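You operate a simulated robot arm through the tools that you are given. There is no shell and no other tool. Be economical: measure what you need, move in short steps, check, and stop when the job is done.

Carry out the task below with a simulated robot arm. There is one attempt and no reset: what you move stays moved.

## Task
Open the stop tap, take the softener off bypass, rinse it and draw some water to check.
Fine: hold the green button, wait for READY; then test tap into the measuring cap, and shut it.
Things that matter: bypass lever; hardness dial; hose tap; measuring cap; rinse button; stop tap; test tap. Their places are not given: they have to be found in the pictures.

The check looks at the end state, three seconds after you hand in, the way a careful person would. Anything else that was tipped, shoved, dropped, spilled or broken makes it a failure. A push-on lid holds only when it is set on centred and level and pressed home; a screw cap is set on level and turned clockwise until tight.

## Robot
A 6-joint arm with a two-finger parallel gripper, fixed in place. Base frame: the origin is at the foot of the arm, x ahead of it, y to its left, z up; the work surface is at about z = 81.4. Readings come in cm, degrees, newtons and seconds.
With the tool pointing down near the work surface it reaches from about 10 to 82 cm from the base axis. Its first joint turns from -115.0 to 115.0 degrees. Payload 4.2 kg.
The TCP is the grasp point between the finger pads, 2.3 cm short of the fingertips. In the tool frame z runs along the fingers and y along their closing line. Largest opening 9.4 cm; finger width 3.8, thickness 1; the body of the gripper, 5.4 by 9.6 cm, starts 3.9 cm behind the TCP.
Orientation is that of the tool frame in the base frame, as [roll, pitch, yaw] about the fixed x, y, z axes, in that order (R = Rz(yaw) Ry(pitch) Rx(roll)). With the fingers straight down and closing along the base's y, the tool's x points along the base's -x, its y along +y and its z along -z.

## Interface
- The arm moves only by the tool jog_arm. Its argument "motion" is a list of rows, each a list of 7 numbers: the shift along the tool's x, y, z in cm, then the turn, a rotation vector about the tool's x, y, z in degrees, then the gripper command, from -1 (fully open) to 1 (shut), values between in proportion. In form: [[tx, ty, tz, rx, ry, rz, claw], ...]. A call has 1 to 20 rows; each row is the pose to reach, as a shift and turn from the pose commanded when the call began, along the tool's axes at that moment. Each row takes 0.2 s and may step no farther than 5 cm and 8.6 degrees from the row before; otherwise, or with a gripper value out of range, the whole call is refused. Where a pose cannot be reached the arm comes as near as it can. A force on the tool above 40 N (or 10 N above the force at the start of the call, whichever is more), or a blocked arm, ends the call early, and 0.2 s more pass. Each finger travels about 10.8 cm/s and halts on what it meets, pressing with about 35 N; the grip force reading is that of the motor and also rises with nothing between the fingers. The clock runs only during rows and for 0.2 s after the last one: add rows that repeat a pose to give the fingers time. It gives the time, the measured TCP pose, the force on the tool (base axes), the opening and the grip force at its end, in the units of the frame above (readings bear some noise), with the torque about the TCP (base axes, N m) and any sound that the robot's microphone picked up.
- Cameras (640 x 400 px; columns grow to the right, rows downward): "scene" is fixed at [22.14, -65.08, 167.63]; the picture's right is [0.80, -0.60, 0.00], its down [-0.31, -0.41, -0.86] and it looks along [0.51, 0.69, -0.52] (base axes); focal length 241 px, centre (320, 200). "wrist" rides on the gripper at [8.6, 1.6, -7.5] in the tool frame; the picture's right is [-0.18, 0.98, 0.00], its down [-0.58, -0.11, -0.81] and it looks along [-0.79, -0.15, 0.59] (tool axes); focal length 243 px, centre (320, 200).
- get_image(camera): a new picture of that camera. No time passes.
- move_column(by): slides the trunk up (or, below 0, down) by that many cm; the arm rides with it, the base frame stays. It gives what a move gives, with no picture.
- locate(camera, pixels): for up to 12 pixels [column, row] of the newest picture of that camera ("zoom" is the newest enlarged one), the place [x, y, z] in the base frame of the surface seen there, good to about 0.2 cm. No time passes.
- zoom(camera, box): a new picture of the part [left, top, right, bottom] of that camera's present view, enlarged. No time passes.
- sign_off(): hands the job in; it is judged then, once.

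Go step by step. Measure first, check grasps and placings, and put right what went wrong. The budget is 80 turns and 38 pictures, counting those below and the enlarged ones. Unless the task says otherwise, let go and move clear before handing in, and close with one line.

The tools are called after ">>>" by a JSON object that holds its "name" and its "arguments". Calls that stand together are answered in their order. jog_arm: Moves the arm, as the interface text tells. Its arguments: {"type":"object","properties":{"motion":{"type":"array","items":{"type":"array","items":{"type":"number"}}}},"required":["motion"]} The other tools are called the same way: move_column (by) slides the trunk up or down; get_image (camera) takes a picture; locate (camera, pixels) gives the place of the surface under pixels of a picture; zoom (camera, box) takes an enlarged picture of a part of a camera's view; sign_off () hands the job in.

At the start:

```text
time: 0.0
tool_pos: [55.37, -23.74, 154.03]
tcp_rot: [-179.9, 0.0, 180.0]
ft_force: [0.2, -0.3, -0.5]
ft_torque: [-0.01, -0.04, 0.01]
gripper_width: 9.42
finger_force: 0.0
trunk travel left (down, up): [-90.0, 9.0]
```

scene: 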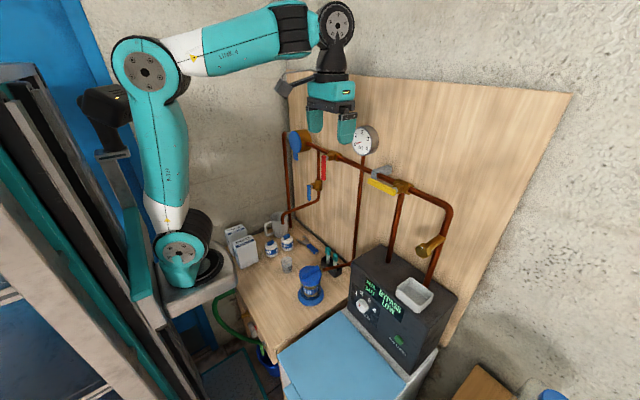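
wrist: 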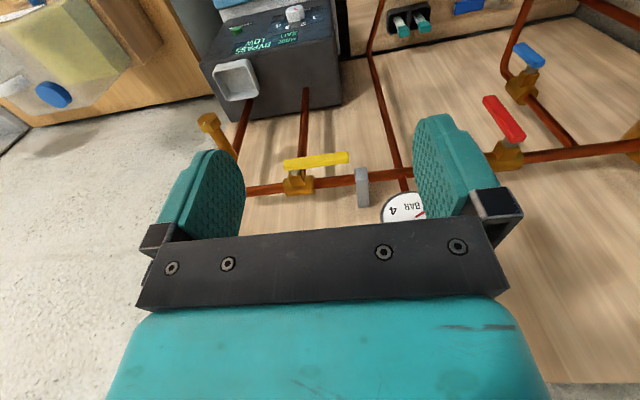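

The scene shows pipework on a board with a yellow lever (380,185), a red one (323,165), blue ones (296,145) and (309,190), and a softener with a display at (375,300). I'll zoom in to identify them.

>>> {"name": "zoom", "arguments": {"camera": "scene", "box": [270, 110, 470, 235]}}

>>> {"name": "zoom", "arguments": {"camera": "scene", "box": [220, 215, 460, 365]}}

```text
3.20 times, centred on (370, 172) of scene
```

zoom: 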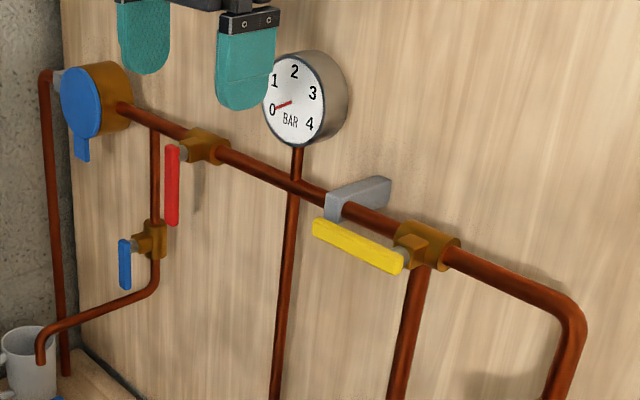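

```text
2.67 times, centred on (340, 290) of scene
```

zoom: 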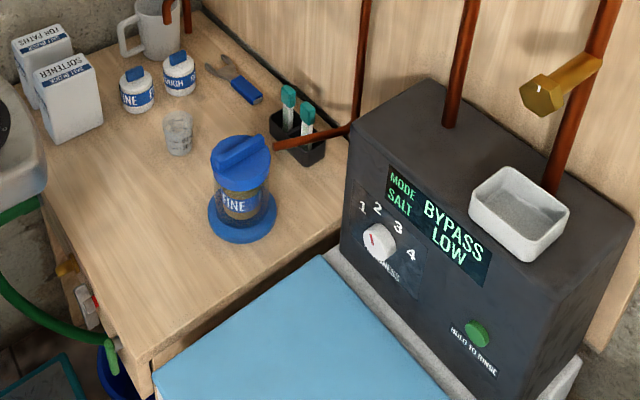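

Several parts are ambiguous (small blue tap, spouts, clear cup at about (287,265)), so I'll zoom tighter.

>>> {"name": "zoom", "arguments": {"camera": "scene", "box": [225, 205, 345, 280]}}

>>> {"name": "zoom", "arguments": {"camera": "scene", "box": [275, 120, 345, 220]}}

>>> {"name": "zoom", "arguments": {"camera": "scene", "box": [200, 270, 360, 370]}}

>>> {"name": "zoom", "arguments": {"camera": "wrist", "box": [340, 0, 640, 190]}}

```text
5.33 times, centred on (285, 242) of scene
```

zoom: 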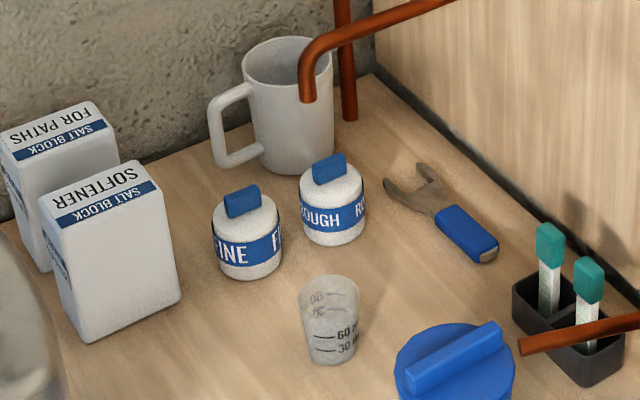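

```text
4.00 times, centred on (310, 170) of scene
```

zoom: 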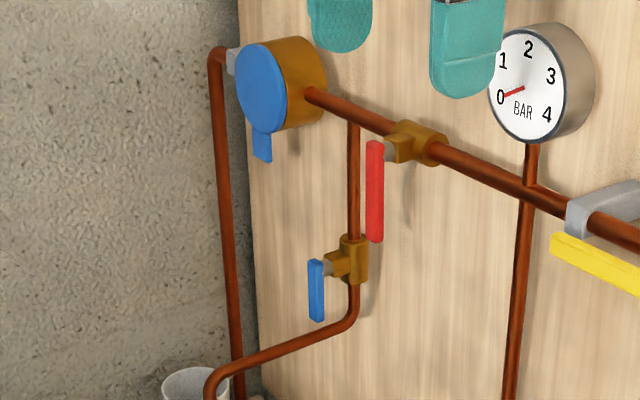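

```text
4.00 times, centred on (280, 320) of scene
```

zoom: 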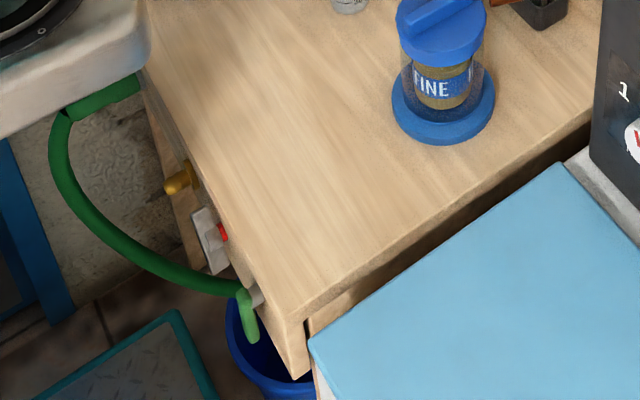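

```text
2.11 times, centred on (490, 95) of wrist
```

zoom: 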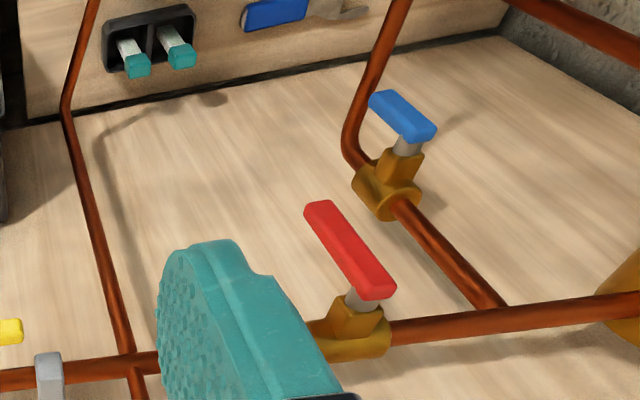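

I need a closer look at the brass piece over the white tray, and at the cup and the places of the key parts.

>>> {"name": "zoom", "arguments": {"camera": "scene", "box": [360, 210, 480, 320]}}

>>> {"name": "zoom", "arguments": {"camera": "wrist", "box": [180, 0, 400, 140]}}

>>> {"name": "locate", "arguments": {"camera": "scene", "pixels": [[323, 158], [323, 178], [371, 181], [396, 193], [309, 186], [309, 196], [287, 258], [287, 271], [399, 340], [363, 306], [414, 295], [428, 244]]}}

```text
3.64 times, centred on (420, 265) of scene
```

zoom: 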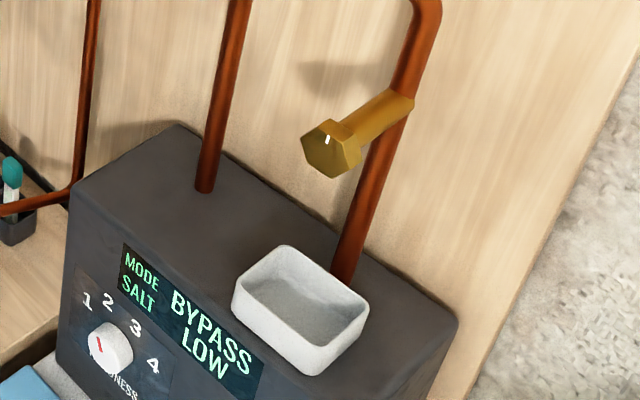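

```text
2.86 times, centred on (290, 70) of wrist
```

zoom: 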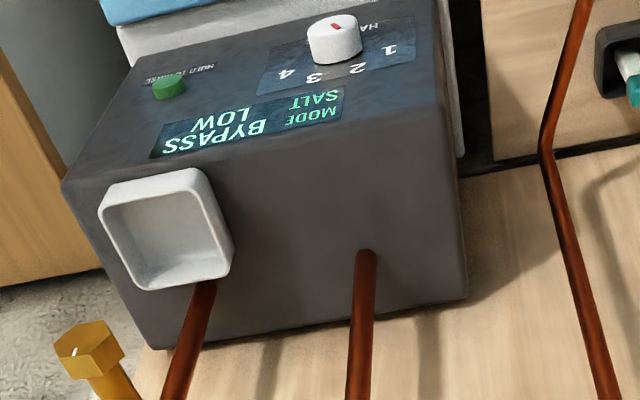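

```text
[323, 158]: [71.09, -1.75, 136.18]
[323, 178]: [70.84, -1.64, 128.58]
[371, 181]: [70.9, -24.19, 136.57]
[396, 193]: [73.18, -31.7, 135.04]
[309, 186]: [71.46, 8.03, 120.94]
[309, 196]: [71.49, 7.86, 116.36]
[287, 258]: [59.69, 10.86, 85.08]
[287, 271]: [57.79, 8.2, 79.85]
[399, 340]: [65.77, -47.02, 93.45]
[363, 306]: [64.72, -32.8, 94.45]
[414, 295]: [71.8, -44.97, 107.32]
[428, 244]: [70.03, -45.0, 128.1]
```

I need places for the pipe ends, the jar, the mug, the hose and the table-side fittings before deciding which tap is which.

>>> {"name": "locate", "arguments": {"camera": "scene", "pixels": [[283, 222], [278, 222], [326, 271], [311, 272], [245, 315], [254, 328], [262, 342], [300, 340], [294, 145], [292, 156], [290, 275], [312, 215]]}}

>>> {"name": "jog_arm", "arguments": {"motion": [[4, 3, 0, 0, 0, 0, -1], [8, 6, 0, 0, 0, 0, -1], [12, 9, 0, 0, 0, 0, -1], [15, 12, 3, 0, 0, 0, -1], [15, 16, 6, 0, 0, 0, -1], [15, 20, 9, 0, 0, 0, -1], [15, 20, 13, 0, 0, 0, -1], [15, 20, 17, 0, 0, 0, -1]]}}

>>> {"name": "get_image", "arguments": {"camera": "wrist"}}

```text
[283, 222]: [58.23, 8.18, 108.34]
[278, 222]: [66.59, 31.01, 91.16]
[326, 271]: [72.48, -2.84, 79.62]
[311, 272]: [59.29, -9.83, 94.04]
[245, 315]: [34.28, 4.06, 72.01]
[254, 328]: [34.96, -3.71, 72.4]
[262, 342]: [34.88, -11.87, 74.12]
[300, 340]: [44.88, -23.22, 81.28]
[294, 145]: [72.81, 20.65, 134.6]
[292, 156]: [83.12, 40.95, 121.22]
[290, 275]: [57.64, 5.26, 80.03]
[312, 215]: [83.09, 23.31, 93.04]
```

```text
refused: row 4 steps farther than a row can; nothing moved
```

```text
27 pictures are left
```

wrist: 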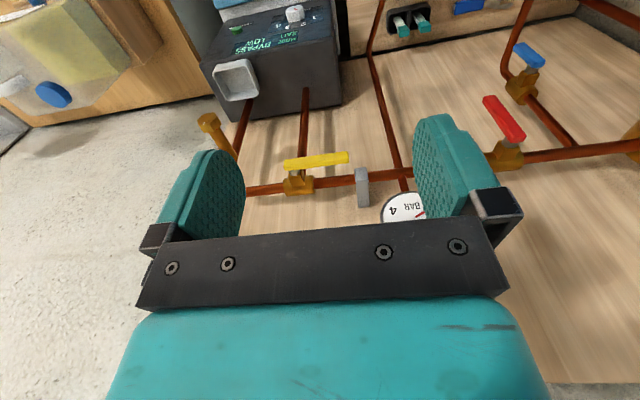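

The small blue tap's spout ends at about (58.2, 8.2, 108), and the graduated cup stands almost right under it at (59, 9.5), so these are likely the test tap and measuring cap. My move was refused for step size, so I'll redo it with smaller steps.

>>> {"name": "jog_arm", "arguments": {"motion": [[3.5, 3, 0, 0, 0, 0, -1], [7, 6, 0, 0, 0, 0, -1], [10.5, 9, 0, 0, 0, 0, -1], [14, 12, 0, 0, 0, 0, -1], [15, 15, 3, 0, 0, 0, -1], [15, 18, 6, 0, 0, 0, -1], [15, 21, 9, 0, 0, 0, -1], [15, 23, 13, 0, 0, 0, -1], [15, 25, 17, 0, 0, 0, -1]]}}

>>> {"name": "get_image", "arguments": {"camera": "wrist"}}

```text
time: 2.0
tool_pos: [41.49, -1.21, 150.77]
tcp_rot: [-179.9, 0.0, 180.0]
ft_force: [0.3, 0.1, -0.1]
ft_torque: [-0.01, 0.02, 0.0]
gripper_width: 9.39
finger_force: 0.1
out of reach, approached as far as the arm can: row 3, 4, 5, 6, 7, 8, 9
trunk travel left (down, up): [-90.0, 9.0]
```

```text
26 pictures are left
```

wrist: 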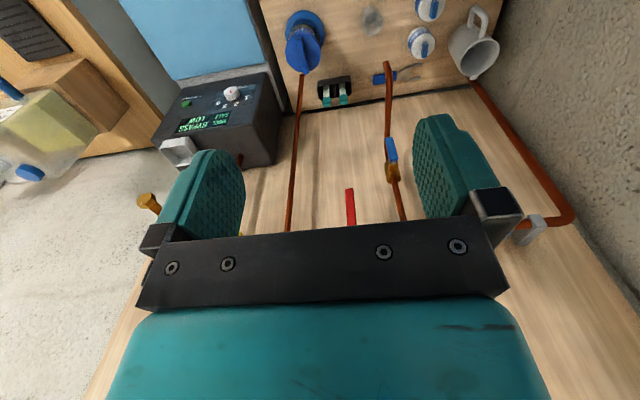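

The pose limit came from arm height. I'll lower the trunk 22 cm (clear, x≈41 is well in front of the pipes) and look straight at the tap group.

>>> {"name": "move_column", "arguments": {"by": -22}}

>>> {"name": "get_image", "arguments": {"camera": "wrist"}}

>>> {"name": "zoom", "arguments": {"camera": "scene", "box": [270, 120, 430, 220]}}

```text
time: 4.3
tool_pos: [41.45, -1.29, 128.8]
tcp_rot: [-179.9, -0.1, 180.0]
ft_force: [-0.8, 0.2, 0.8]
ft_torque: [-0.02, 0.01, -0.02]
gripper_width: 9.42
finger_force: 0.1
trunk travel left (down, up): [-68.0, 31.0]
```

```text
25 pictures are left
```

wrist: 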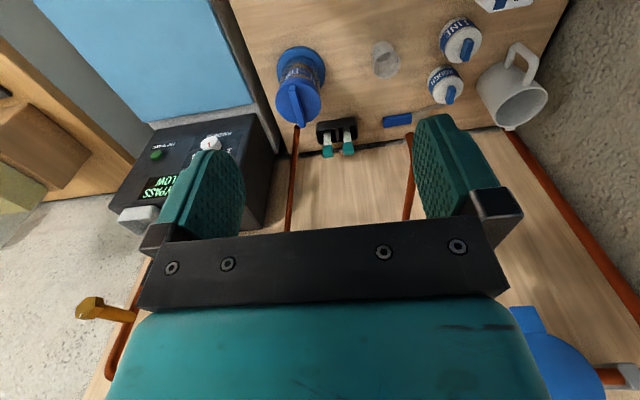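

```text
4.00 times, centred on (350, 170) of scene
```

zoom: 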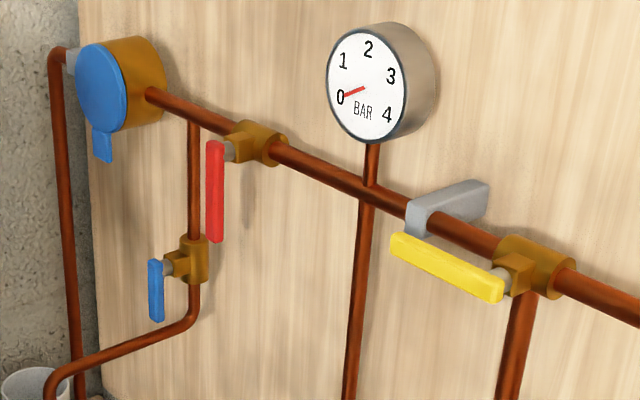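

I'll look closely at the large blue disc valve and at the fittings on the table's front edge (255,325) to separate the hose tap, stop tap and test tap.

>>> {"name": "zoom", "arguments": {"camera": "scene", "box": [225, 295, 285, 360]}}

>>> {"name": "zoom", "arguments": {"camera": "scene", "box": [278, 125, 338, 165]}}

>>> {"name": "zoom", "arguments": {"camera": "wrist", "box": [480, 280, 640, 400]}}

```text
6.15 times, centred on (255, 328) of scene
```

zoom: 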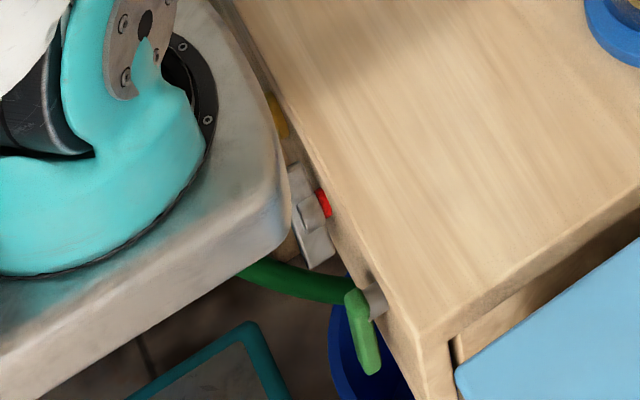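

```text
10.00 times, centred on (308, 145) of scene
```

zoom: 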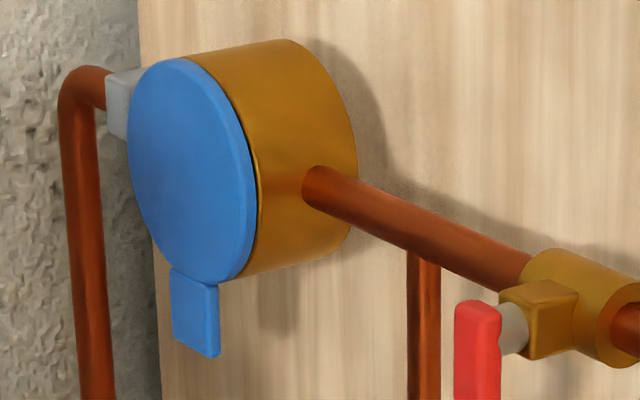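

```text
3.33 times, centred on (560, 340) of wrist
```

zoom: 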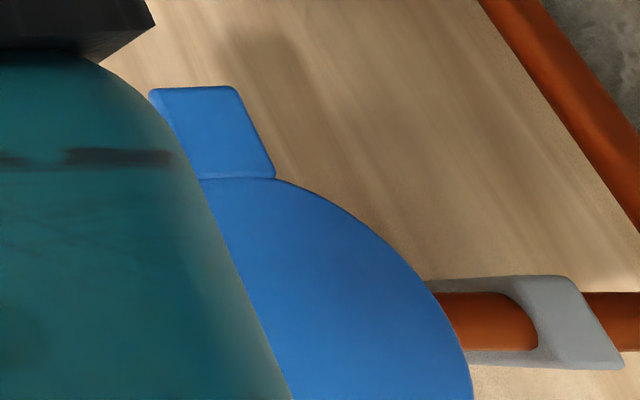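

Findings: the big blue disc is a meter lid, the green lever at (362,330 zoom)≈(35,-12,74) on the table front is the hose tap (leave it), red = stop tap (across its pipe, shut), yellow = bypass lever, and small blue over the cup = test tap. I'll tilt the tool to point forward (+x) so the fingers can straddle the levers.

>>> {"name": "jog_arm", "arguments": {"motion": [[0, 0, 0, 0, -8.2, 0, -1], [0, 0, 0, 0, -16.4, 0, -1], [0, 0, 0, 0, -24.6, 0, -1], [0, 0, 0, 0, -32.8, 0, -1], [0, 0, 0, 0, -41, 0, -1], [0, 0, 0, 0, -49.2, 0, -1], [0, 0, 0, 0, -57.4, 0, -1], [0, 0, 0, 0, -65.6, 0, -1], [0, 0, 0, 0, -73.8, 0, -1], [0, 0, 0, 0, -82, 0, -1], [0, 0, 0, 0, -90, 0, -1]]}}

>>> {"name": "get_image", "arguments": {"camera": "scene"}}

```text
time: 6.7
tool_pos: [49.6, 3.92, 129.02]
tcp_rot: [-176.9, 86.7, -177.0]
ft_force: [0.0, 0.3, -0.1]
ft_torque: [-0.02, -0.02, -0.05]
gripper_width: 9.39
finger_force: 0.1
out of reach, approached as far as the arm can: row 1, 2, 3, 4, 5, 6, 7, 8, 9, 10, 11
trunk travel left (down, up): [-68.0, 31.0]
```

```text
20 pictures are left
```

scene: 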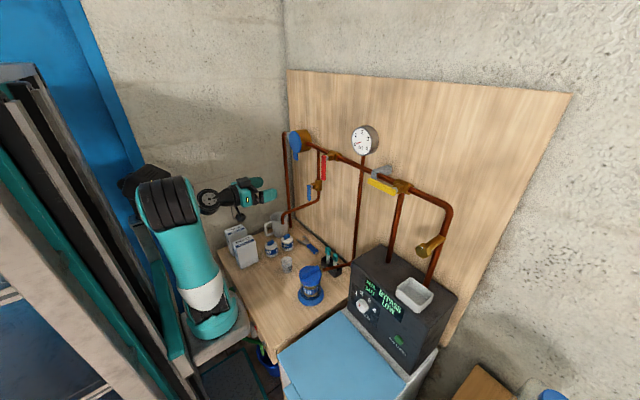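

The tool now points forward. I'll measure the red and yellow levers precisely in enlarged views.

>>> {"name": "zoom", "arguments": {"camera": "scene", "box": [290, 140, 410, 215]}}

>>> {"name": "jog_arm", "arguments": {"motion": [[0, 0, 0.5, 0, 0, 0, -1], [0, 0, 1, 0, 0, 0, -1]]}}

```text
5.33 times, centred on (350, 178) of scene
```

zoom: 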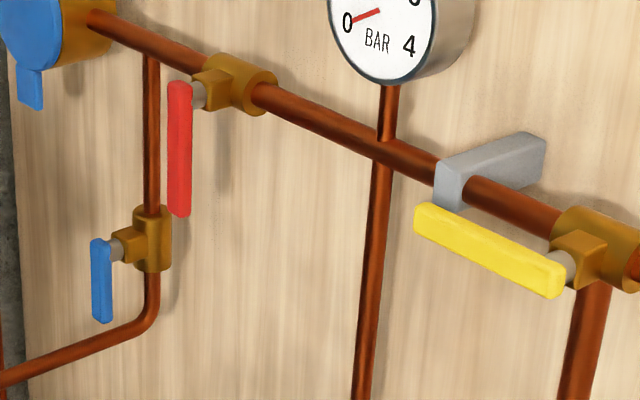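

```text
time: 7.3
tool_pos: [50.74, 3.8, 128.72]
tcp_rot: [-178.6, 86.5, -178.4]
ft_force: [0.2, 0.5, 0.1]
ft_torque: [0.01, 0.01, 0.02]
gripper_width: 9.37
finger_force: 0.1
trunk travel left (down, up): [-68.0, 31.0]
```

>>> {"name": "locate", "arguments": {"camera": "zoom", "pixels": [[176, 90], [178, 210], [188, 150], [172, 150], [197, 97], [240, 85], [101, 245], [103, 316], [420, 222], [550, 282], [560, 265], [600, 240]]}}

```text
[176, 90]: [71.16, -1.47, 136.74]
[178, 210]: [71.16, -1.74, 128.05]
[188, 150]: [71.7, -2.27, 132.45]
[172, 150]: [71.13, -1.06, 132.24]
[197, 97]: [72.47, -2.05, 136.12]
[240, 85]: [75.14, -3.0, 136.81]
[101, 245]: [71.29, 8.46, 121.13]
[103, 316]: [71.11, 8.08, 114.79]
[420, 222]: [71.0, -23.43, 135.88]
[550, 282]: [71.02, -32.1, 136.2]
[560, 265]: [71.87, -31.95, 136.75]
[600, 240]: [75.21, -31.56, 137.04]
```

Red lever: pivot at about (71, -1.5, 136.3), hanging to z 128. I'll bring the fingers in front of it at z≈130.5 and levelled.

>>> {"name": "jog_arm", "arguments": {"motion": [[-0.7, -1.4, 3.8, 0, -1, 0, -0.5], [-1.4, -2.7, 7.6, 0, -2, 0, 0], [-2.1, -4, 11.4, 0, -3, 0, 0.45], [-2.72, -5.35, 15, 0, -3.5, 0, 0.45], [-2.72, -5.35, 15, 0, -3.5, 0, 0.45]]}}

>>> {"name": "get_image", "arguments": {"camera": "wrist"}}

```text
time: 8.5
tool_pos: [65.91, -1.52, 130.55]
tcp_rot: [-47.5, 89.8, -47.5]
ft_force: [0.2, -0.6, -0.5]
ft_torque: [0.0, -0.02, -0.02]
gripper_width: 2.6
finger_force: 0.1
trunk travel left (down, up): [-68.0, 31.0]
```

```text
18 pictures are left
```

wrist: 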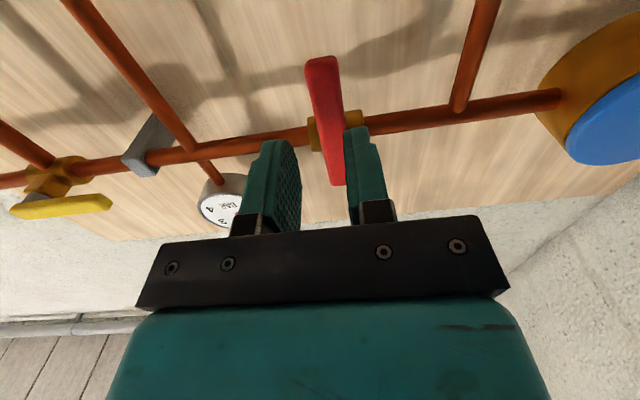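

The red bar lies between the fingers. I'll advance to straddle it, then swing it 24° toward -y as a trial.

>>> {"name": "jog_arm", "arguments": {"motion": [[0, 0, 2.5, 0, 0, 0, 0.45], [0, 0, 5, 0, 0, 0, 0.45], [-0.06, -0.8, 5, 0, 0, -8, 0.45], [-0.22, -1.58, 5, 0, 0, -16, 0.45], [-0.5, -2.34, 5, 0, 0, -24, 0.45]]}}

>>> {"name": "zoom", "arguments": {"camera": "scene", "box": [270, 120, 430, 280]}}

```text
time: 9.0
tool_pos: [68.57, -1.53, 130.44]
tcp_rot: [-64.3, 90.0, -64.1]
ft_force: [-28.5, -1.1, 3.8]
ft_torque: [0.07, 0.01, 0.35]
gripper_width: 2.54
finger_force: 0.0
trunk travel left (down, up): [-68.0, 31.0]
stopped in row 2: the force on the tool passed its limit at 124 N (the readings are from after the stop); the commanded pose is now the measured one
```

```text
2.50 times, centred on (350, 200) of scene
```

zoom: 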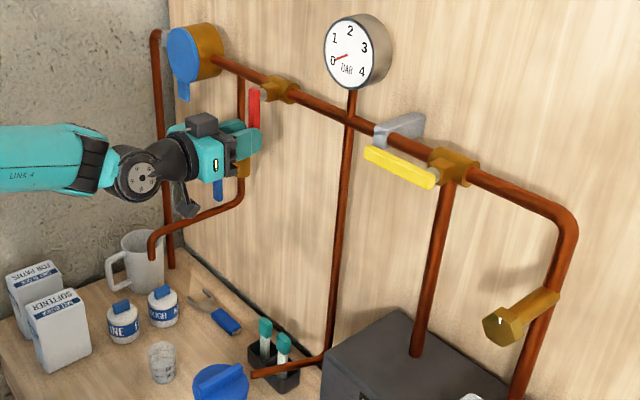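

The tips stopped on something at x≈71, with torque suggesting the +y finger met it. I'll back off slightly and look through the wrist camera.

>>> {"name": "jog_arm", "arguments": {"motion": [[0, 0, -0.6, 0, 0, 0, 0.45], [0, 0, -0.6, 0, 0, 0, 0.45]]}}

>>> {"name": "zoom", "arguments": {"camera": "wrist", "box": [200, 20, 480, 240]}}

```text
time: 9.6
tool_pos: [68.24, -1.46, 130.34]
tcp_rot: [-137.0, 89.7, -136.8]
ft_force: [-0.2, 0.8, 0.2]
ft_torque: [-0.03, -0.02, -0.01]
gripper_width: 2.6
finger_force: 0.1
trunk travel left (down, up): [-68.0, 31.0]
```

```text
1.82 times, centred on (340, 130) of wrist
```

zoom: 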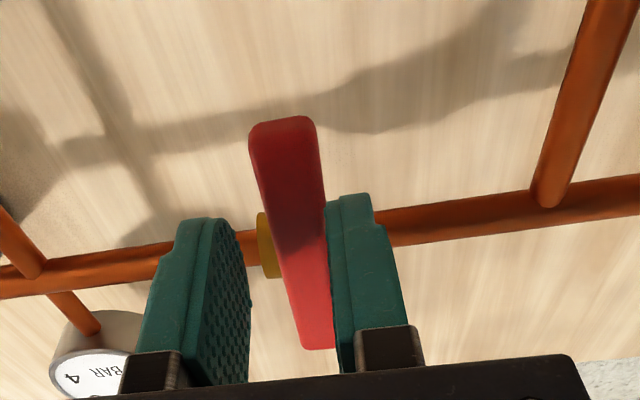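

The red bar sits nearer the +y (right) finger, so I'll shift 0.7 cm to +y, widen to about 3.2 cm and advance again.

>>> {"name": "jog_arm", "arguments": {"motion": [[0, 0.35, -0.4, 0, 0, 0, 0.32], [0, 0.7, -0.4, 0, 0, 0, 0.32], [0, 0.7, 1, 0, 0, 0, 0.32], [0, 0.7, 2.2, 0, 0, 0, 0.32], [0, 0.7, 2.6, 0, 0, 0, 0.32]]}}

>>> {"name": "zoom", "arguments": {"camera": "wrist", "box": [200, 20, 480, 240]}}

```text
time: 10.8
tool_pos: [70.94, -0.88, 130.4]
tcp_rot: [-130.0, 89.8, -129.9]
ft_force: [-0.1, -0.3, -0.5]
ft_torque: [0.03, 0.0, -0.01]
gripper_width: 3.17
finger_force: 0.0
trunk travel left (down, up): [-68.0, 31.0]
```

```text
1.82 times, centred on (340, 130) of wrist
```

zoom: 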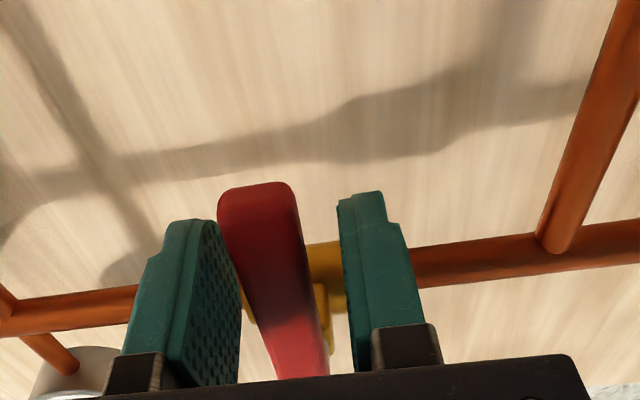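

The bar is now straddled. I'll swing about the pivot toward -y by 32° as a trial.

>>> {"name": "jog_arm", "arguments": {"motion": [[-0.06, -0.8, 0, 0, 0, -8, 0.32], [-0.23, -1.6, 0, 0, 0, -16, 0.32], [-0.5, -2.4, 0, 0, 0, -24, 0.32], [-0.9, -3.13, 0, 0, 0, -32, 0.32]]}}

>>> {"name": "zoom", "arguments": {"camera": "scene", "box": [270, 120, 430, 280]}}

```text
time: 11.8
tool_pos: [70.9, -3.95, 131.36]
tcp_rot: [-90.4, 57.7, -90.2]
ft_force: [0.6, 0.4, -0.2]
ft_torque: [-0.01, 0.01, 0.0]
gripper_width: 3.2
finger_force: 0.1
trunk travel left (down, up): [-68.0, 31.0]
```

```text
2.50 times, centred on (350, 200) of scene
```

zoom: 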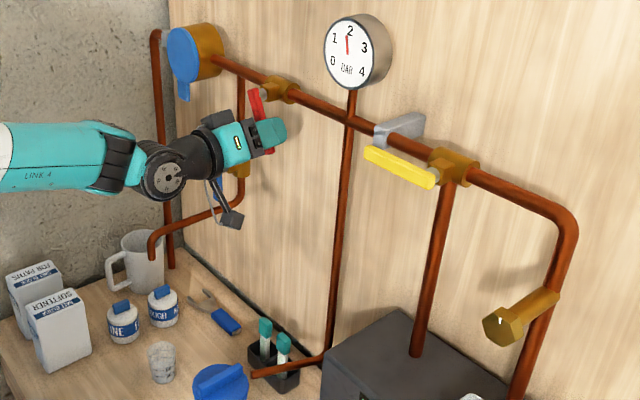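

The gauge rose to 2 bar and no water is coming from the spout, so the direction is right and the test tap is shut. I'll continue the swing to horizontal.

>>> {"name": "jog_arm", "arguments": {"motion": [[-0.06, -0.82, 0, 0, 0, -8, 0.32], [-0.23, -1.63, 0, 0, 0, -16, 0.32], [-0.51, -2.4, 0, 0, 0, -24, 0.32], [-0.9, -3.13, 0, 0, 0, -32, 0.32], [-1.38, -3.79, 0, 0, 0, -40, 0.32], [-1.95, -4.38, 0, 0, 0, -48, 0.32], [-2.6, -4.89, 0, 0, 0, -56, 0.32], [-3.13, -5.21, 0, 0, 0, -62, 0.32]]}}

>>> {"name": "zoom", "arguments": {"camera": "scene", "box": [270, 120, 430, 280]}}

```text
time: 13.6
tool_pos: [70.92, -6.69, 136.67]
tcp_rot: [-90.2, -4.3, -89.9]
ft_force: [-2.3, 1.2, -4.7]
ft_torque: [0.13, -0.01, -0.02]
gripper_width: 3.39
finger_force: 1.9
trunk travel left (down, up): [-68.0, 31.0]
```

```text
2.50 times, centred on (350, 200) of scene
```

zoom: 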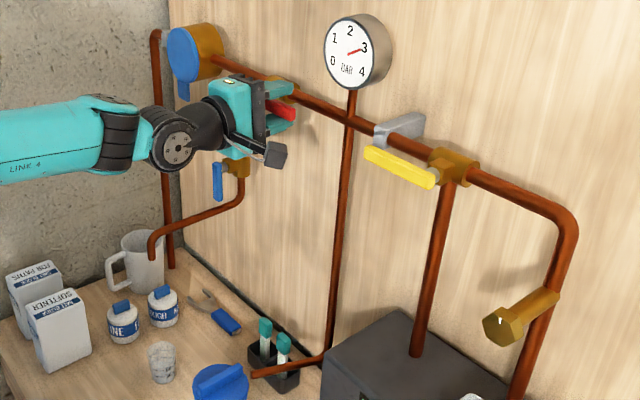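

Gauge reads 3 bar, the red lever lies along the pipe against its stop. I'll back out and move in front of the yellow lever.

>>> {"name": "jog_arm", "arguments": {"motion": [[0, 0, -3, 0, 0, 0, 0.2], [0, 0, -6, 0, 0, 0, 0.2], [4.5, 0.45, -6, 0, 0, 1, 0.2], [9, 0.9, -6, 0, 0, 2, 0.2], [13.5, 1.35, -6, 0, 0, 3, 0.2], [17, 1.6, -6, 0, 0, 4, 0.25], [19.9, 1.9, -6, 0, 0, 4, 0.25], [19.9, 1.9, -6, 0, 0, 4, 0.25]]}}

>>> {"name": "get_image", "arguments": {"camera": "wrist"}}

```text
time: 15.4
tool_pos: [64.89, -26.7, 136.35]
tcp_rot: [-90.1, -0.2, -89.8]
ft_force: [-0.3, 1.0, 0.7]
ft_torque: [-0.02, 0.02, -0.02]
gripper_width: 3.53
finger_force: 0.0
trunk travel left (down, up): [-68.0, 31.0]
```

```text
12 pictures are left
```

wrist: 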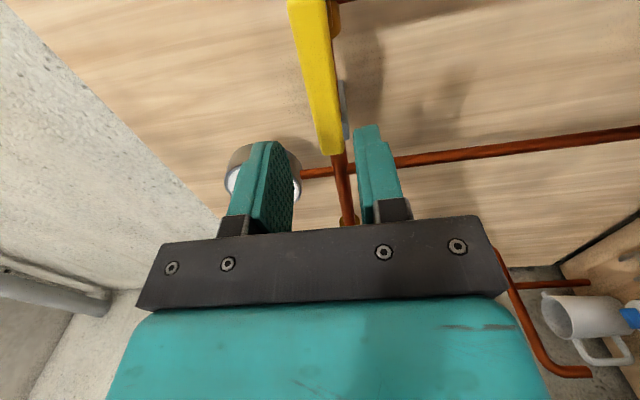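

The yellow bar runs between the fingers; I'll open a touch more, shift 0.3 down and advance to straddle it.

>>> {"name": "jog_arm", "arguments": {"motion": [[0, 0.3, 0, 0, 0, 0, 0.18], [0, 0.3, 2, 0, 0, 0, 0.18], [0, 0.3, 3.5, 0, 0, 0, 0.18], [0, 0.3, 4.8, 0, 0, 0, 0.18], [0, 0.3, 5.7, 0, 0, 0, 0.18]]}}

```text
time: 16.6
tool_pos: [70.64, -26.62, 135.94]
tcp_rot: [-90.1, -0.2, -89.9]
ft_force: [0.3, 0.6, -0.1]
ft_torque: [-0.04, -0.02, 0.03]
gripper_width: 3.82
finger_force: 0.1
trunk travel left (down, up): [-68.0, 31.0]
```

Straddled without contact. I'll swing the yellow lever's tip down by 40° as a trial about its pivot (y≈-32, z≈136).

>>> {"name": "jog_arm", "arguments": {"motion": [[0.05, 0.75, 0, 0, 0, -8, 0.32], [0.21, 1.49, 0, 0, 0, -16, 0.32], [0.47, 2.2, 0, 0, 0, -24, 0.32], [0.82, 2.86, 0, 0, 0, -32, 0.32], [1.26, 3.47, 0, 0, 0, -40, 0.32]]}}

>>> {"name": "zoom", "arguments": {"camera": "scene", "box": [260, 120, 460, 345]}}

```text
time: 17.8
tool_pos: [70.71, -27.84, 132.48]
tcp_rot: [-90.1, -40.3, -89.9]
ft_force: [1.1, -0.5, 2.5]
ft_torque: [-0.01, -0.02, 0.0]
gripper_width: 3.29
finger_force: 0.9
trunk travel left (down, up): [-68.0, 31.0]
```

```text
1.78 times, centred on (360, 232) of scene
```

zoom: 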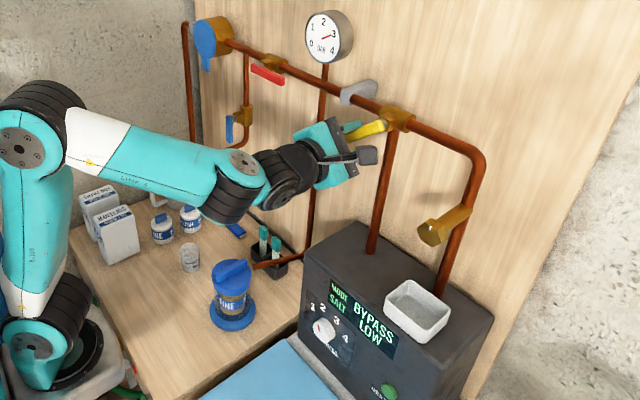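

The lever is turning smoothly. I'll continue down to vertical, until it meets its stop.

>>> {"name": "jog_arm", "arguments": {"motion": [[0.05, 0.75, 0, 0, 0, -8, 0.32], [0.21, 1.49, 0, 0, 0, -16, 0.32], [0.47, 2.2, 0, 0, 0, -24, 0.32], [0.82, 2.86, 0, 0, 0, -32, 0.32], [1.26, 3.47, 0, 0, 0, -40, 0.32], [1.79, 4.01, 0, 0, 0, -48, 0.32], [2.38, 4.48, 0, 0, 0, -56, 0.32], [2.54, 4.58, 0, 0, 0, -58, 0.32]]}}

>>> {"name": "zoom", "arguments": {"camera": "scene", "box": [260, 120, 460, 345]}}

```text
time: 18.8
tool_pos: [72.51, -29.3, 133.81]
tcp_rot: [-94.1, -67.3, -86.4]
ft_force: [3.0, -2.0, -2.1]
ft_torque: [0.11, 0.02, 0.09]
gripper_width: 3.26
finger_force: 0.6
out of reach, approached as far as the arm can: row 3, 4
trunk travel left (down, up): [-68.0, 31.0]
stopped in row 4: the force on the tool passed its limit at 106 N (the readings are from after the stop); the commanded pose is now the measured one
```

```text
1.78 times, centred on (360, 232) of scene
```

zoom: 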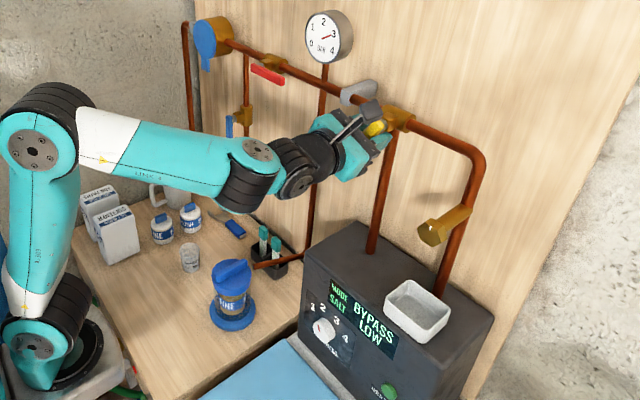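

The wrist roll hit its limit with the lever only about two thirds down. I'll back out and unwind the roll by about 153° to re-grip from the other phase.

>>> {"name": "jog_arm", "arguments": {"motion": [[0, 0, -4, 0, 0, 0, 0], [0, 0, -8, 0, 0, 0, 0], [0, 0, -8, 0, 0, 8.5, 0], [0, 0, -8, 0, 0, 17, 0], [0, 0, -8, 0, 0, 25.5, 0], [0, 0, -8, 0, 0, 34, 0], [0, 0, -8, 0, 0, 42.5, 0], [0, 0, -8, 0, 0, 51, 0], [0, 0, -8, 0, 0, 59.5, 0], [0, 0, -8, 0, 0, 68, 0], [0, 0, -8, 0, 0, 76.5, 0], [0, 0, -8, 0, 0, 85, 0], [0, 0, -8, 0, 0, 93.5, 0], [0, 0, -8, 0, 0, 102, 0], [0, 0, -8, 0, 0, 110.5, 0], [0, 0, -8, 0, 0, 119, 0], [0, 0, -8, 0, 0, 127.5, 0], [0, 0, -8, 0, 0, 136, 0], [0, 0, -8, 0, 0, 144.5, 0], [0, 0, -8, 0, 0, 153, 0]]}}

>>> {"name": "zoom", "arguments": {"camera": "scene", "box": [300, 130, 460, 250]}}

```text
time: 23.0
tool_pos: [64.56, -29.22, 134.1]
tcp_rot: [-110.2, 85.5, -110.3]
ft_force: [0.5, -0.2, 0.3]
ft_torque: [0.0, 0.03, -0.04]
gripper_width: 4.69
finger_force: 0.1
out of reach, approached as far as the arm can: row 1, 2
trunk travel left (down, up): [-68.0, 31.0]
```

```text
3.33 times, centred on (380, 190) of scene
```

zoom: 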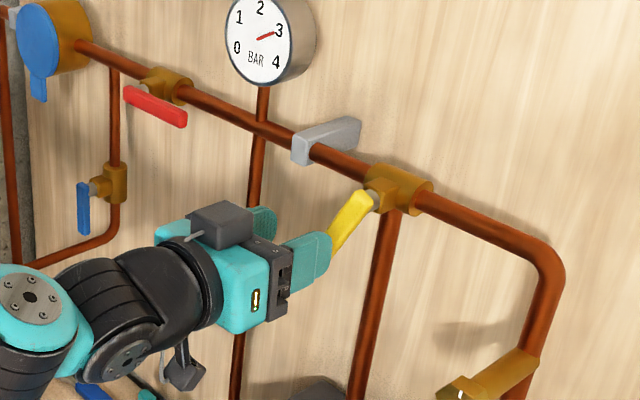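

The yellow lever is about 58° below horizontal (pivot at zoom (380,200)). I'll align the fingers with its slant, centre on it at about (y -28.9, z 131), and advance.

>>> {"name": "jog_arm", "arguments": {"motion": [[0.8, 0.1, 0, 0, 0, 8, 0.1], [1.6, 0.2, 0, 0, 0, 16, 0.1], [2.4, 0.3, 0, 0, 0, 24, 0.1], [3.1, 0.4, 0, 0, 0, 32, 0.1], [3.1, 0.4, 2, 0, 0, 32, 0.1], [3.1, 0.4, 4, 0, 0, 32, 0.1], [3.1, 0.4, 5.2, 0, 0, 32, 0.1], [3.1, 0.4, 6, 0, 0, 32, 0.1]]}}

>>> {"name": "zoom", "arguments": {"camera": "wrist", "box": [160, 0, 480, 240]}}

```text
time: 24.8
tool_pos: [70.34, -29.02, 130.66]
tcp_rot: [93.5, 62.3, 92.7]
ft_force: [-0.6, 0.0, -0.1]
ft_torque: [0.01, 0.0, -0.01]
gripper_width: 4.22
finger_force: 0.1
trunk travel left (down, up): [-68.0, 31.0]
```

```text
1.67 times, centred on (320, 120) of wrist
```

zoom: 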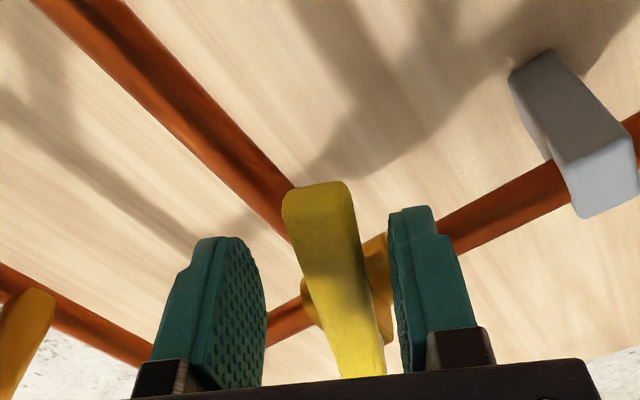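

The yellow bar sits between the fingers. I'll swing it the remaining ~30° to vertical, with a few degrees extra for the slack.

>>> {"name": "jog_arm", "arguments": {"motion": [[-0.06, -0.85, 0, 0, 0, -8, 0.3], [-0.24, -1.68, 0, 0, 0, -16, 0.3], [-0.53, -2.48, 0, 0, 0, -24, 0.3], [-0.93, -3.23, 0, 0, 0, -32, 0.3], [-1.2, -3.65, 0, 0, 0, -37, 0.3]]}}

>>> {"name": "zoom", "arguments": {"camera": "scene", "box": [280, 130, 460, 350]}}

```text
time: 26.0
tool_pos: [70.47, -32.2, 130.36]
tcp_rot: [-97.9, 80.4, -97.4]
ft_force: [-4.6, 29.5, 11.6]
ft_torque: [0.87, 0.22, 0.33]
gripper_width: 4.5
finger_force: 14.2
trunk travel left (down, up): [-68.0, 31.0]
```

```text
1.82 times, centred on (370, 240) of scene
```

zoom: 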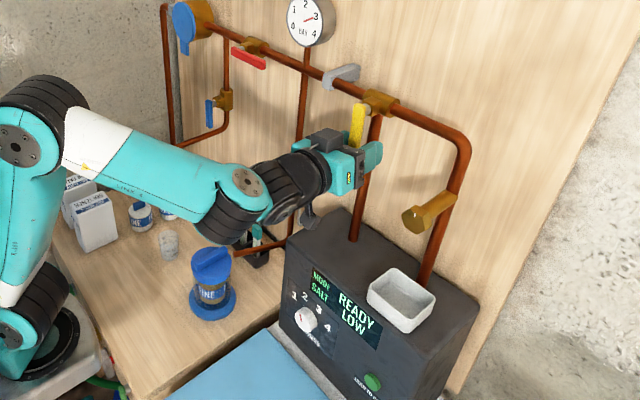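

The yellow lever is vertical against its stop (29 N) and the display's mode line now reads READY. I'll measure the softener's face, button and surroundings in this same picture.

>>> {"name": "locate", "arguments": {"camera": "zoom", "pixels": [[373, 381], [367, 379], [380, 384], [372, 373], [345, 320], [330, 350], [310, 235], [290, 360], [250, 365], [400, 300], [345, 385], [390, 350]]}}

>>> {"name": "jog_arm", "arguments": {"motion": [[0, 0.6, 0, 0, 0, 0, 0.1], [0, 0.6, -3, 0, 0, 0, 0.1], [0, 0.6, -7, 0, 0, 0, 0.1], [0, 0.6, -11, 0, 0, 0, 0.5], [0, 0.6, -14, 0, 0, 0, 1], [0, 0.6, -14, 0, 0, 0, 1]]}}

```text
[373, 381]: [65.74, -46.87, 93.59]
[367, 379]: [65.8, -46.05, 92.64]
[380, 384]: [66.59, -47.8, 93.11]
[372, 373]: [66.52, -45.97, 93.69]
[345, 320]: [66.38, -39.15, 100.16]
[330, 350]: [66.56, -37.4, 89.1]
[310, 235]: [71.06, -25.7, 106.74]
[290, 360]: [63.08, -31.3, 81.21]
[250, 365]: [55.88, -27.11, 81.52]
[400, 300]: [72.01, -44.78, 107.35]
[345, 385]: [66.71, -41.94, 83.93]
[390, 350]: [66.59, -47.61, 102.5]
```

```text
time: 27.4
tool_pos: [56.14, -32.04, 130.51]
tcp_rot: [-99.5, 80.4, -99.6]
ft_force: [0.5, 0.5, 0.4]
ft_torque: [-0.02, 0.01, 0.01]
gripper_width: 0.01
finger_force: 34.9
trunk travel left (down, up): [-68.0, 31.0]
```

Button front at (65.74, -46.9, 93.2) on a vertical face x≈66.55, tank lid at z≈81.4. Gripper is closed; I'll move sideways in front of the button line while rolling so that the camera sits to the side.

>>> {"name": "jog_arm", "arguments": {"motion": [[0.25, -1.47, 0, 0, 0, -8.1, 1], [0.5, -2.94, 0, 0, 0, -16.2, 1], [0.75, -4.41, 0, 0, 0, -24.3, 1], [1, -5.88, 0, 0, 0, -32.4, 1], [1.25, -7.35, 0, 0, 0, -40.5, 1], [1.5, -8.8, 0, 0, 0, -48.6, 1], [1.75, -10.3, 0, 0, 0, -56.7, 1], [2, -11.8, 0, 0, 0, -64.8, 1], [2.25, -13.2, 0, 0, 0, -72.9, 1], [2.48, -14.7, 0, 0, 0, -81, 1]]}}

```text
time: 29.6
tool_pos: [56.29, -47.04, 130.3]
tcp_rot: [-91.6, -0.7, -90.1]
ft_force: [0.6, -0.1, -0.6]
ft_torque: [0.01, -0.01, -0.03]
gripper_width: 0.0
finger_force: 34.9
trunk travel left (down, up): [-68.0, 31.0]
```

Now I'll go down along the front with the tool tilting 40° downward.

>>> {"name": "jog_arm", "arguments": {"motion": [[0, 4.5, 0, -5, 0, 0, 1], [0, 9, 0, -10, 0, 0, 1], [0, 13.5, 0, -15, 0, 0, 1], [0, 18, 0, -20, 0, 0, 1], [0, 22.5, 0, -25, 0, 0, 1], [0, 27, 0, -30, 0, 0, 1], [0, 31.5, 0, -35, 0, 0, 1], [0, 36.2, 0, -38.5, 0, 0, 1], [0, 36.2, 0, -38.5, 0, 0, 1]]}}

```text
time: 31.6
tool_pos: [55.23, -47.22, 94.21]
tcp_rot: [-130.2, -0.4, -90.2]
ft_force: [0.3, 0.0, 0.3]
ft_torque: [0.0, 0.0, -0.01]
gripper_width: 0.01
finger_force: 35.2
trunk travel left (down, up): [-68.0, 31.0]
```

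In place below the tray level in front of the button. I'll approach to near contact, then press lightly and look at the force.

>>> {"name": "jog_arm", "arguments": {"motion": [[-0.3, -2.4, 3.07, 0, 0, 0, 1], [-0.3, -4.2, 5.4, 0, 0, 0, 1], [-0.3, -4.8, 6.15, 0, 0, 0, 1], [-0.3, -5.0, 6.38, 0, 0, 0, 1], [-0.3, -5.12, 6.53, 0, 0, 0, 1], [-0.3, -5.22, 6.65, 0, 0, 0, 1]]}}

>>> {"name": "zoom", "arguments": {"camera": "scene", "box": [320, 240, 460, 390]}}

```text
time: 33.0
tool_pos: [63.81, -47.06, 93.92]
tcp_rot: [-130.1, -0.5, -90.2]
ft_force: [-2.7, 0.2, 1.2]
ft_torque: [-0.01, 0.05, 0.02]
gripper_width: 0.0
finger_force: 35.5
trunk travel left (down, up): [-68.0, 31.0]
heard: click
```

```text
2.67 times, centred on (390, 315) of scene
```

zoom: 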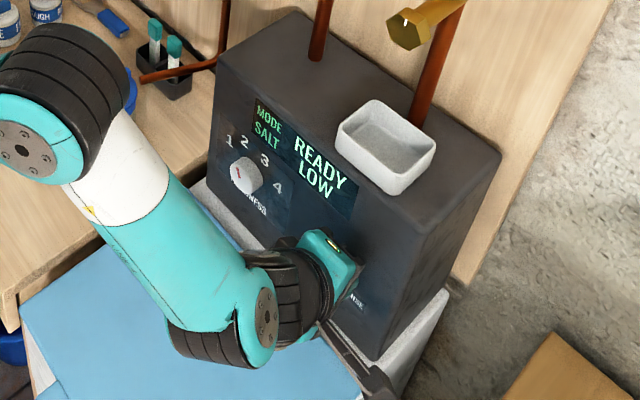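

A click was heard with 2.7 N on the button; the display still reads READY at this instant. I'll keep holding, pressed a hair further, for 4 s and look.

>>> {"name": "jog_arm", "arguments": {"motion": [[0, -0.06, 0.08, 0, 0, 0, 1], [0, -0.06, 0.08, 0, 0, 0, 1], [0, -0.06, 0.08, 0, 0, 0, 1], [0, -0.06, 0.08, 0, 0, 0, 1], [0, -0.06, 0.08, 0, 0, 0, 1], [0, -0.06, 0.08, 0, 0, 0, 1], [0, -0.06, 0.08, 0, 0, 0, 1], [0, -0.06, 0.08, 0, 0, 0, 1], [0, -0.06, 0.08, 0, 0, 0, 1], [0, -0.06, 0.08, 0, 0, 0, 1], [0, -0.06, 0.08, 0, 0, 0, 1], [0, -0.06, 0.08, 0, 0, 0, 1]]}}

>>> {"name": "zoom", "arguments": {"camera": "scene", "box": [340, 260, 440, 350]}}

```text
time: 35.6
tool_pos: [63.91, -47.16, 93.85]
tcp_rot: [-130.1, -0.3, -90.2]
ft_force: [-6.7, -0.2, 0.0]
ft_torque: [0.01, 0.06, 0.04]
gripper_width: 0.0
finger_force: 34.6
trunk travel left (down, up): [-68.0, 31.0]
```

```text
4.44 times, centred on (390, 305) of scene
```

zoom: 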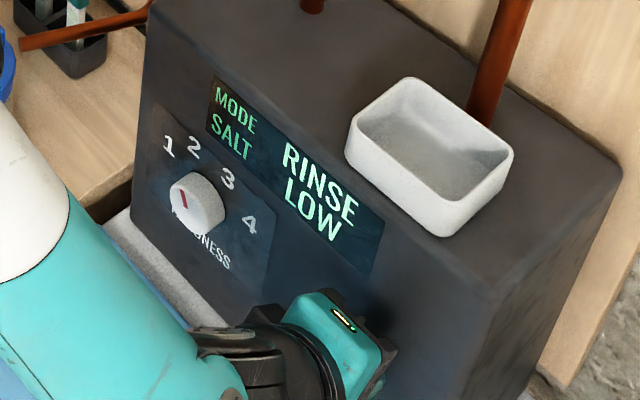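

The display shows RINSE, so the cycle has started. I'll release the button, back off, and rise while it runs.

>>> {"name": "jog_arm", "arguments": {"motion": [[0, 2.6, -3.05, 0, 0, 0, 1], [0, 5.16, -6.1, 0, 0, 0, 1], [0, 1.87, -8.87, 5.7, 0, 0, 1], [0, -1.42, -11.64, 11.4, 0, 0, 1], [0, -4.71, -14.41, 17.1, 0, 0, 1], [0, -8, -17.18, 22.8, 0, 0, 1], [0, -11.29, -19.95, 28.5, 0, 0, 1], [0, -14.58, -22.72, 34.2, 0, 0, 1], [0, -16, -23.9, 40, 0, 0, 1], [0, -16, -23.9, 40, 0, 0, 1]]}}

```text
time: 37.8
tool_pos: [56.15, -46.84, 121.59]
tcp_rot: [-90.1, -0.4, -90.2]
ft_force: [-0.2, 0.2, 0.1]
ft_torque: [-0.01, -0.02, 0.01]
gripper_width: 0.02
finger_force: 34.6
trunk travel left (down, up): [-68.0, 31.0]
```

Backed out cleanly. I'll travel to the test tap side at y≈8 while unrolling the wrist, then look at the display and the spout pipe geometry.

>>> {"name": "jog_arm", "arguments": {"motion": [[-4.6, 0, 0, 0, 0, 7.5, 1], [-9.2, -0.2, 0, 0, 0, 15, 1], [-13.8, -0.4, 0, 0, 0, 22.5, 0.8], [-18.4, -0.8, 0, 0, 0, 30, 0.6], [-23, -1.2, 0, 0, 0, 37.5, 0.35], [-27.6, -1.6, 0, 0, 0, 45, 0.35], [-32.2, -2, 0, 0, 0, 52.5, 0.35], [-36.8, -2.5, 0, 0, 0, 60, 0.35], [-41.4, -3, 0, 0, 0, 67.5, 0.35], [-46, -3, 0, 0, 0, 75, 0.35], [-50.6, -3, 0, 0, 0, 82.5, 0.35], [-55.2, -3, 0, 0, 0, 90, 0.35], [-55.2, -3, 0, 0, 0, 90, 0.35]]}}

>>> {"name": "zoom", "arguments": {"camera": "scene", "box": [250, 120, 450, 330]}}

```text
time: 40.6
tool_pos: [56.32, 8.17, 124.12]
tcp_rot: [-96.2, 89.7, -96.4]
ft_force: [-0.2, 0.0, 0.5]
ft_torque: [0.03, -0.03, 0.0]
gripper_width: 3.04
finger_force: 0.1
out of reach, approached as far as the arm can: row 5, 6, 7, 8, 9, 10, 11
trunk travel left (down, up): [-68.0, 31.0]
```

```text
1.90 times, centred on (350, 225) of scene
```

zoom: 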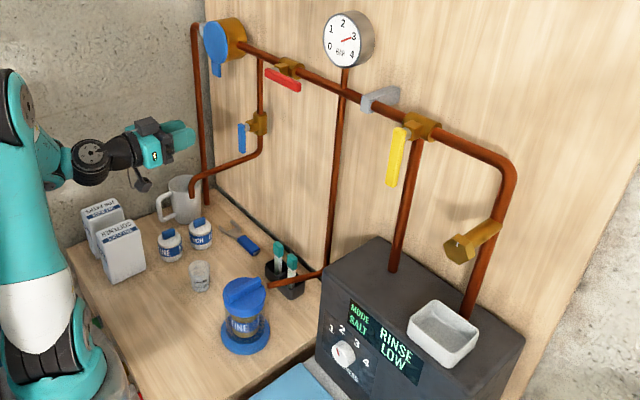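

The display still shows RINSE after release, so the cycle runs on its own, and all levers look right. I'll measure the spout pipe, lever and cup from this picture.

>>> {"name": "locate", "arguments": {"camera": "zoom", "pixels": [[242, 128], [241, 150], [260, 145], [255, 153], [240, 160], [220, 166], [203, 175], [193, 192], [199, 262], [199, 285], [260, 125], [248, 128]]}}

```text
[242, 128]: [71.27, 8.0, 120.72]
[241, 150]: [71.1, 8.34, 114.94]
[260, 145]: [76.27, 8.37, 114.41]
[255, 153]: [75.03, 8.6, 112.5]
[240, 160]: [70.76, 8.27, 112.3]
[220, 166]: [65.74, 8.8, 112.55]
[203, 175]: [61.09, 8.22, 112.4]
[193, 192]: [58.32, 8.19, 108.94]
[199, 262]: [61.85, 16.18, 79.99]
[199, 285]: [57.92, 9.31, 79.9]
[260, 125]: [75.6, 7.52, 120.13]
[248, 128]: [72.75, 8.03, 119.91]
```

Spout pipe top is at z≈112.7 and the blue bar spans z 114.7–121.4, so I'll tilt the tool 55° down to keep the camera above the pipe and come at the bar from above-front.

>>> {"name": "jog_arm", "arguments": {"motion": [[-0.4, 0, 1.1, 0, 8, 0, 0.28], [-0.8, 0.1, 2.2, 0, 16, 0, 0.28], [-1.2, 0.1, 3.3, 0, 24, 0, 0.28], [-1.6, 0.2, 4.4, 0, 32, 0, 0.28], [-2, 0.2, 5.5, 0, 40, 0, 0.28], [-2.4, 0.3, 6.6, 0, 48, 0, 0.28], [-2.9, 0.3, 7.7, 0, 55, 0, 0.28], [-0.9, 0.3, 9.4, 0, 55, 0, 0.28], [1.2, 0.3, 11.1, 0, 55, 0, 0.28], [1.2, 0.3, 11.1, 0, 55, 0, 0.28]]}}

>>> {"name": "zoom", "arguments": {"camera": "wrist", "box": [160, 0, 480, 240]}}

```text
time: 42.8
tool_pos: [67.4, 8.6, 122.79]
tcp_rot: [-179.5, 34.9, -179.9]
ft_force: [-0.1, -0.2, -0.3]
ft_torque: [-0.03, 0.0, 0.03]
gripper_width: 3.39
finger_force: 0.0
trunk travel left (down, up): [-68.0, 31.0]
```

```text
1.67 times, centred on (320, 120) of wrist
```

zoom: 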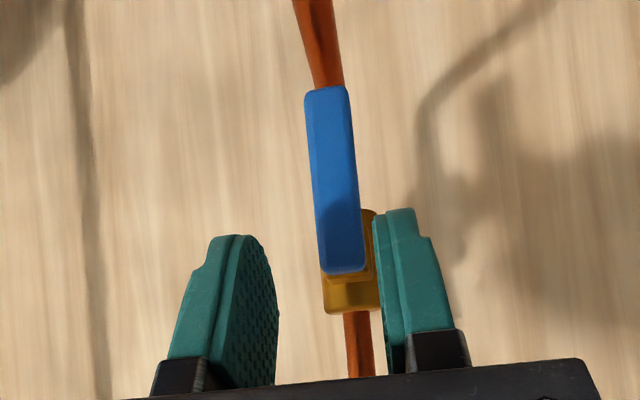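

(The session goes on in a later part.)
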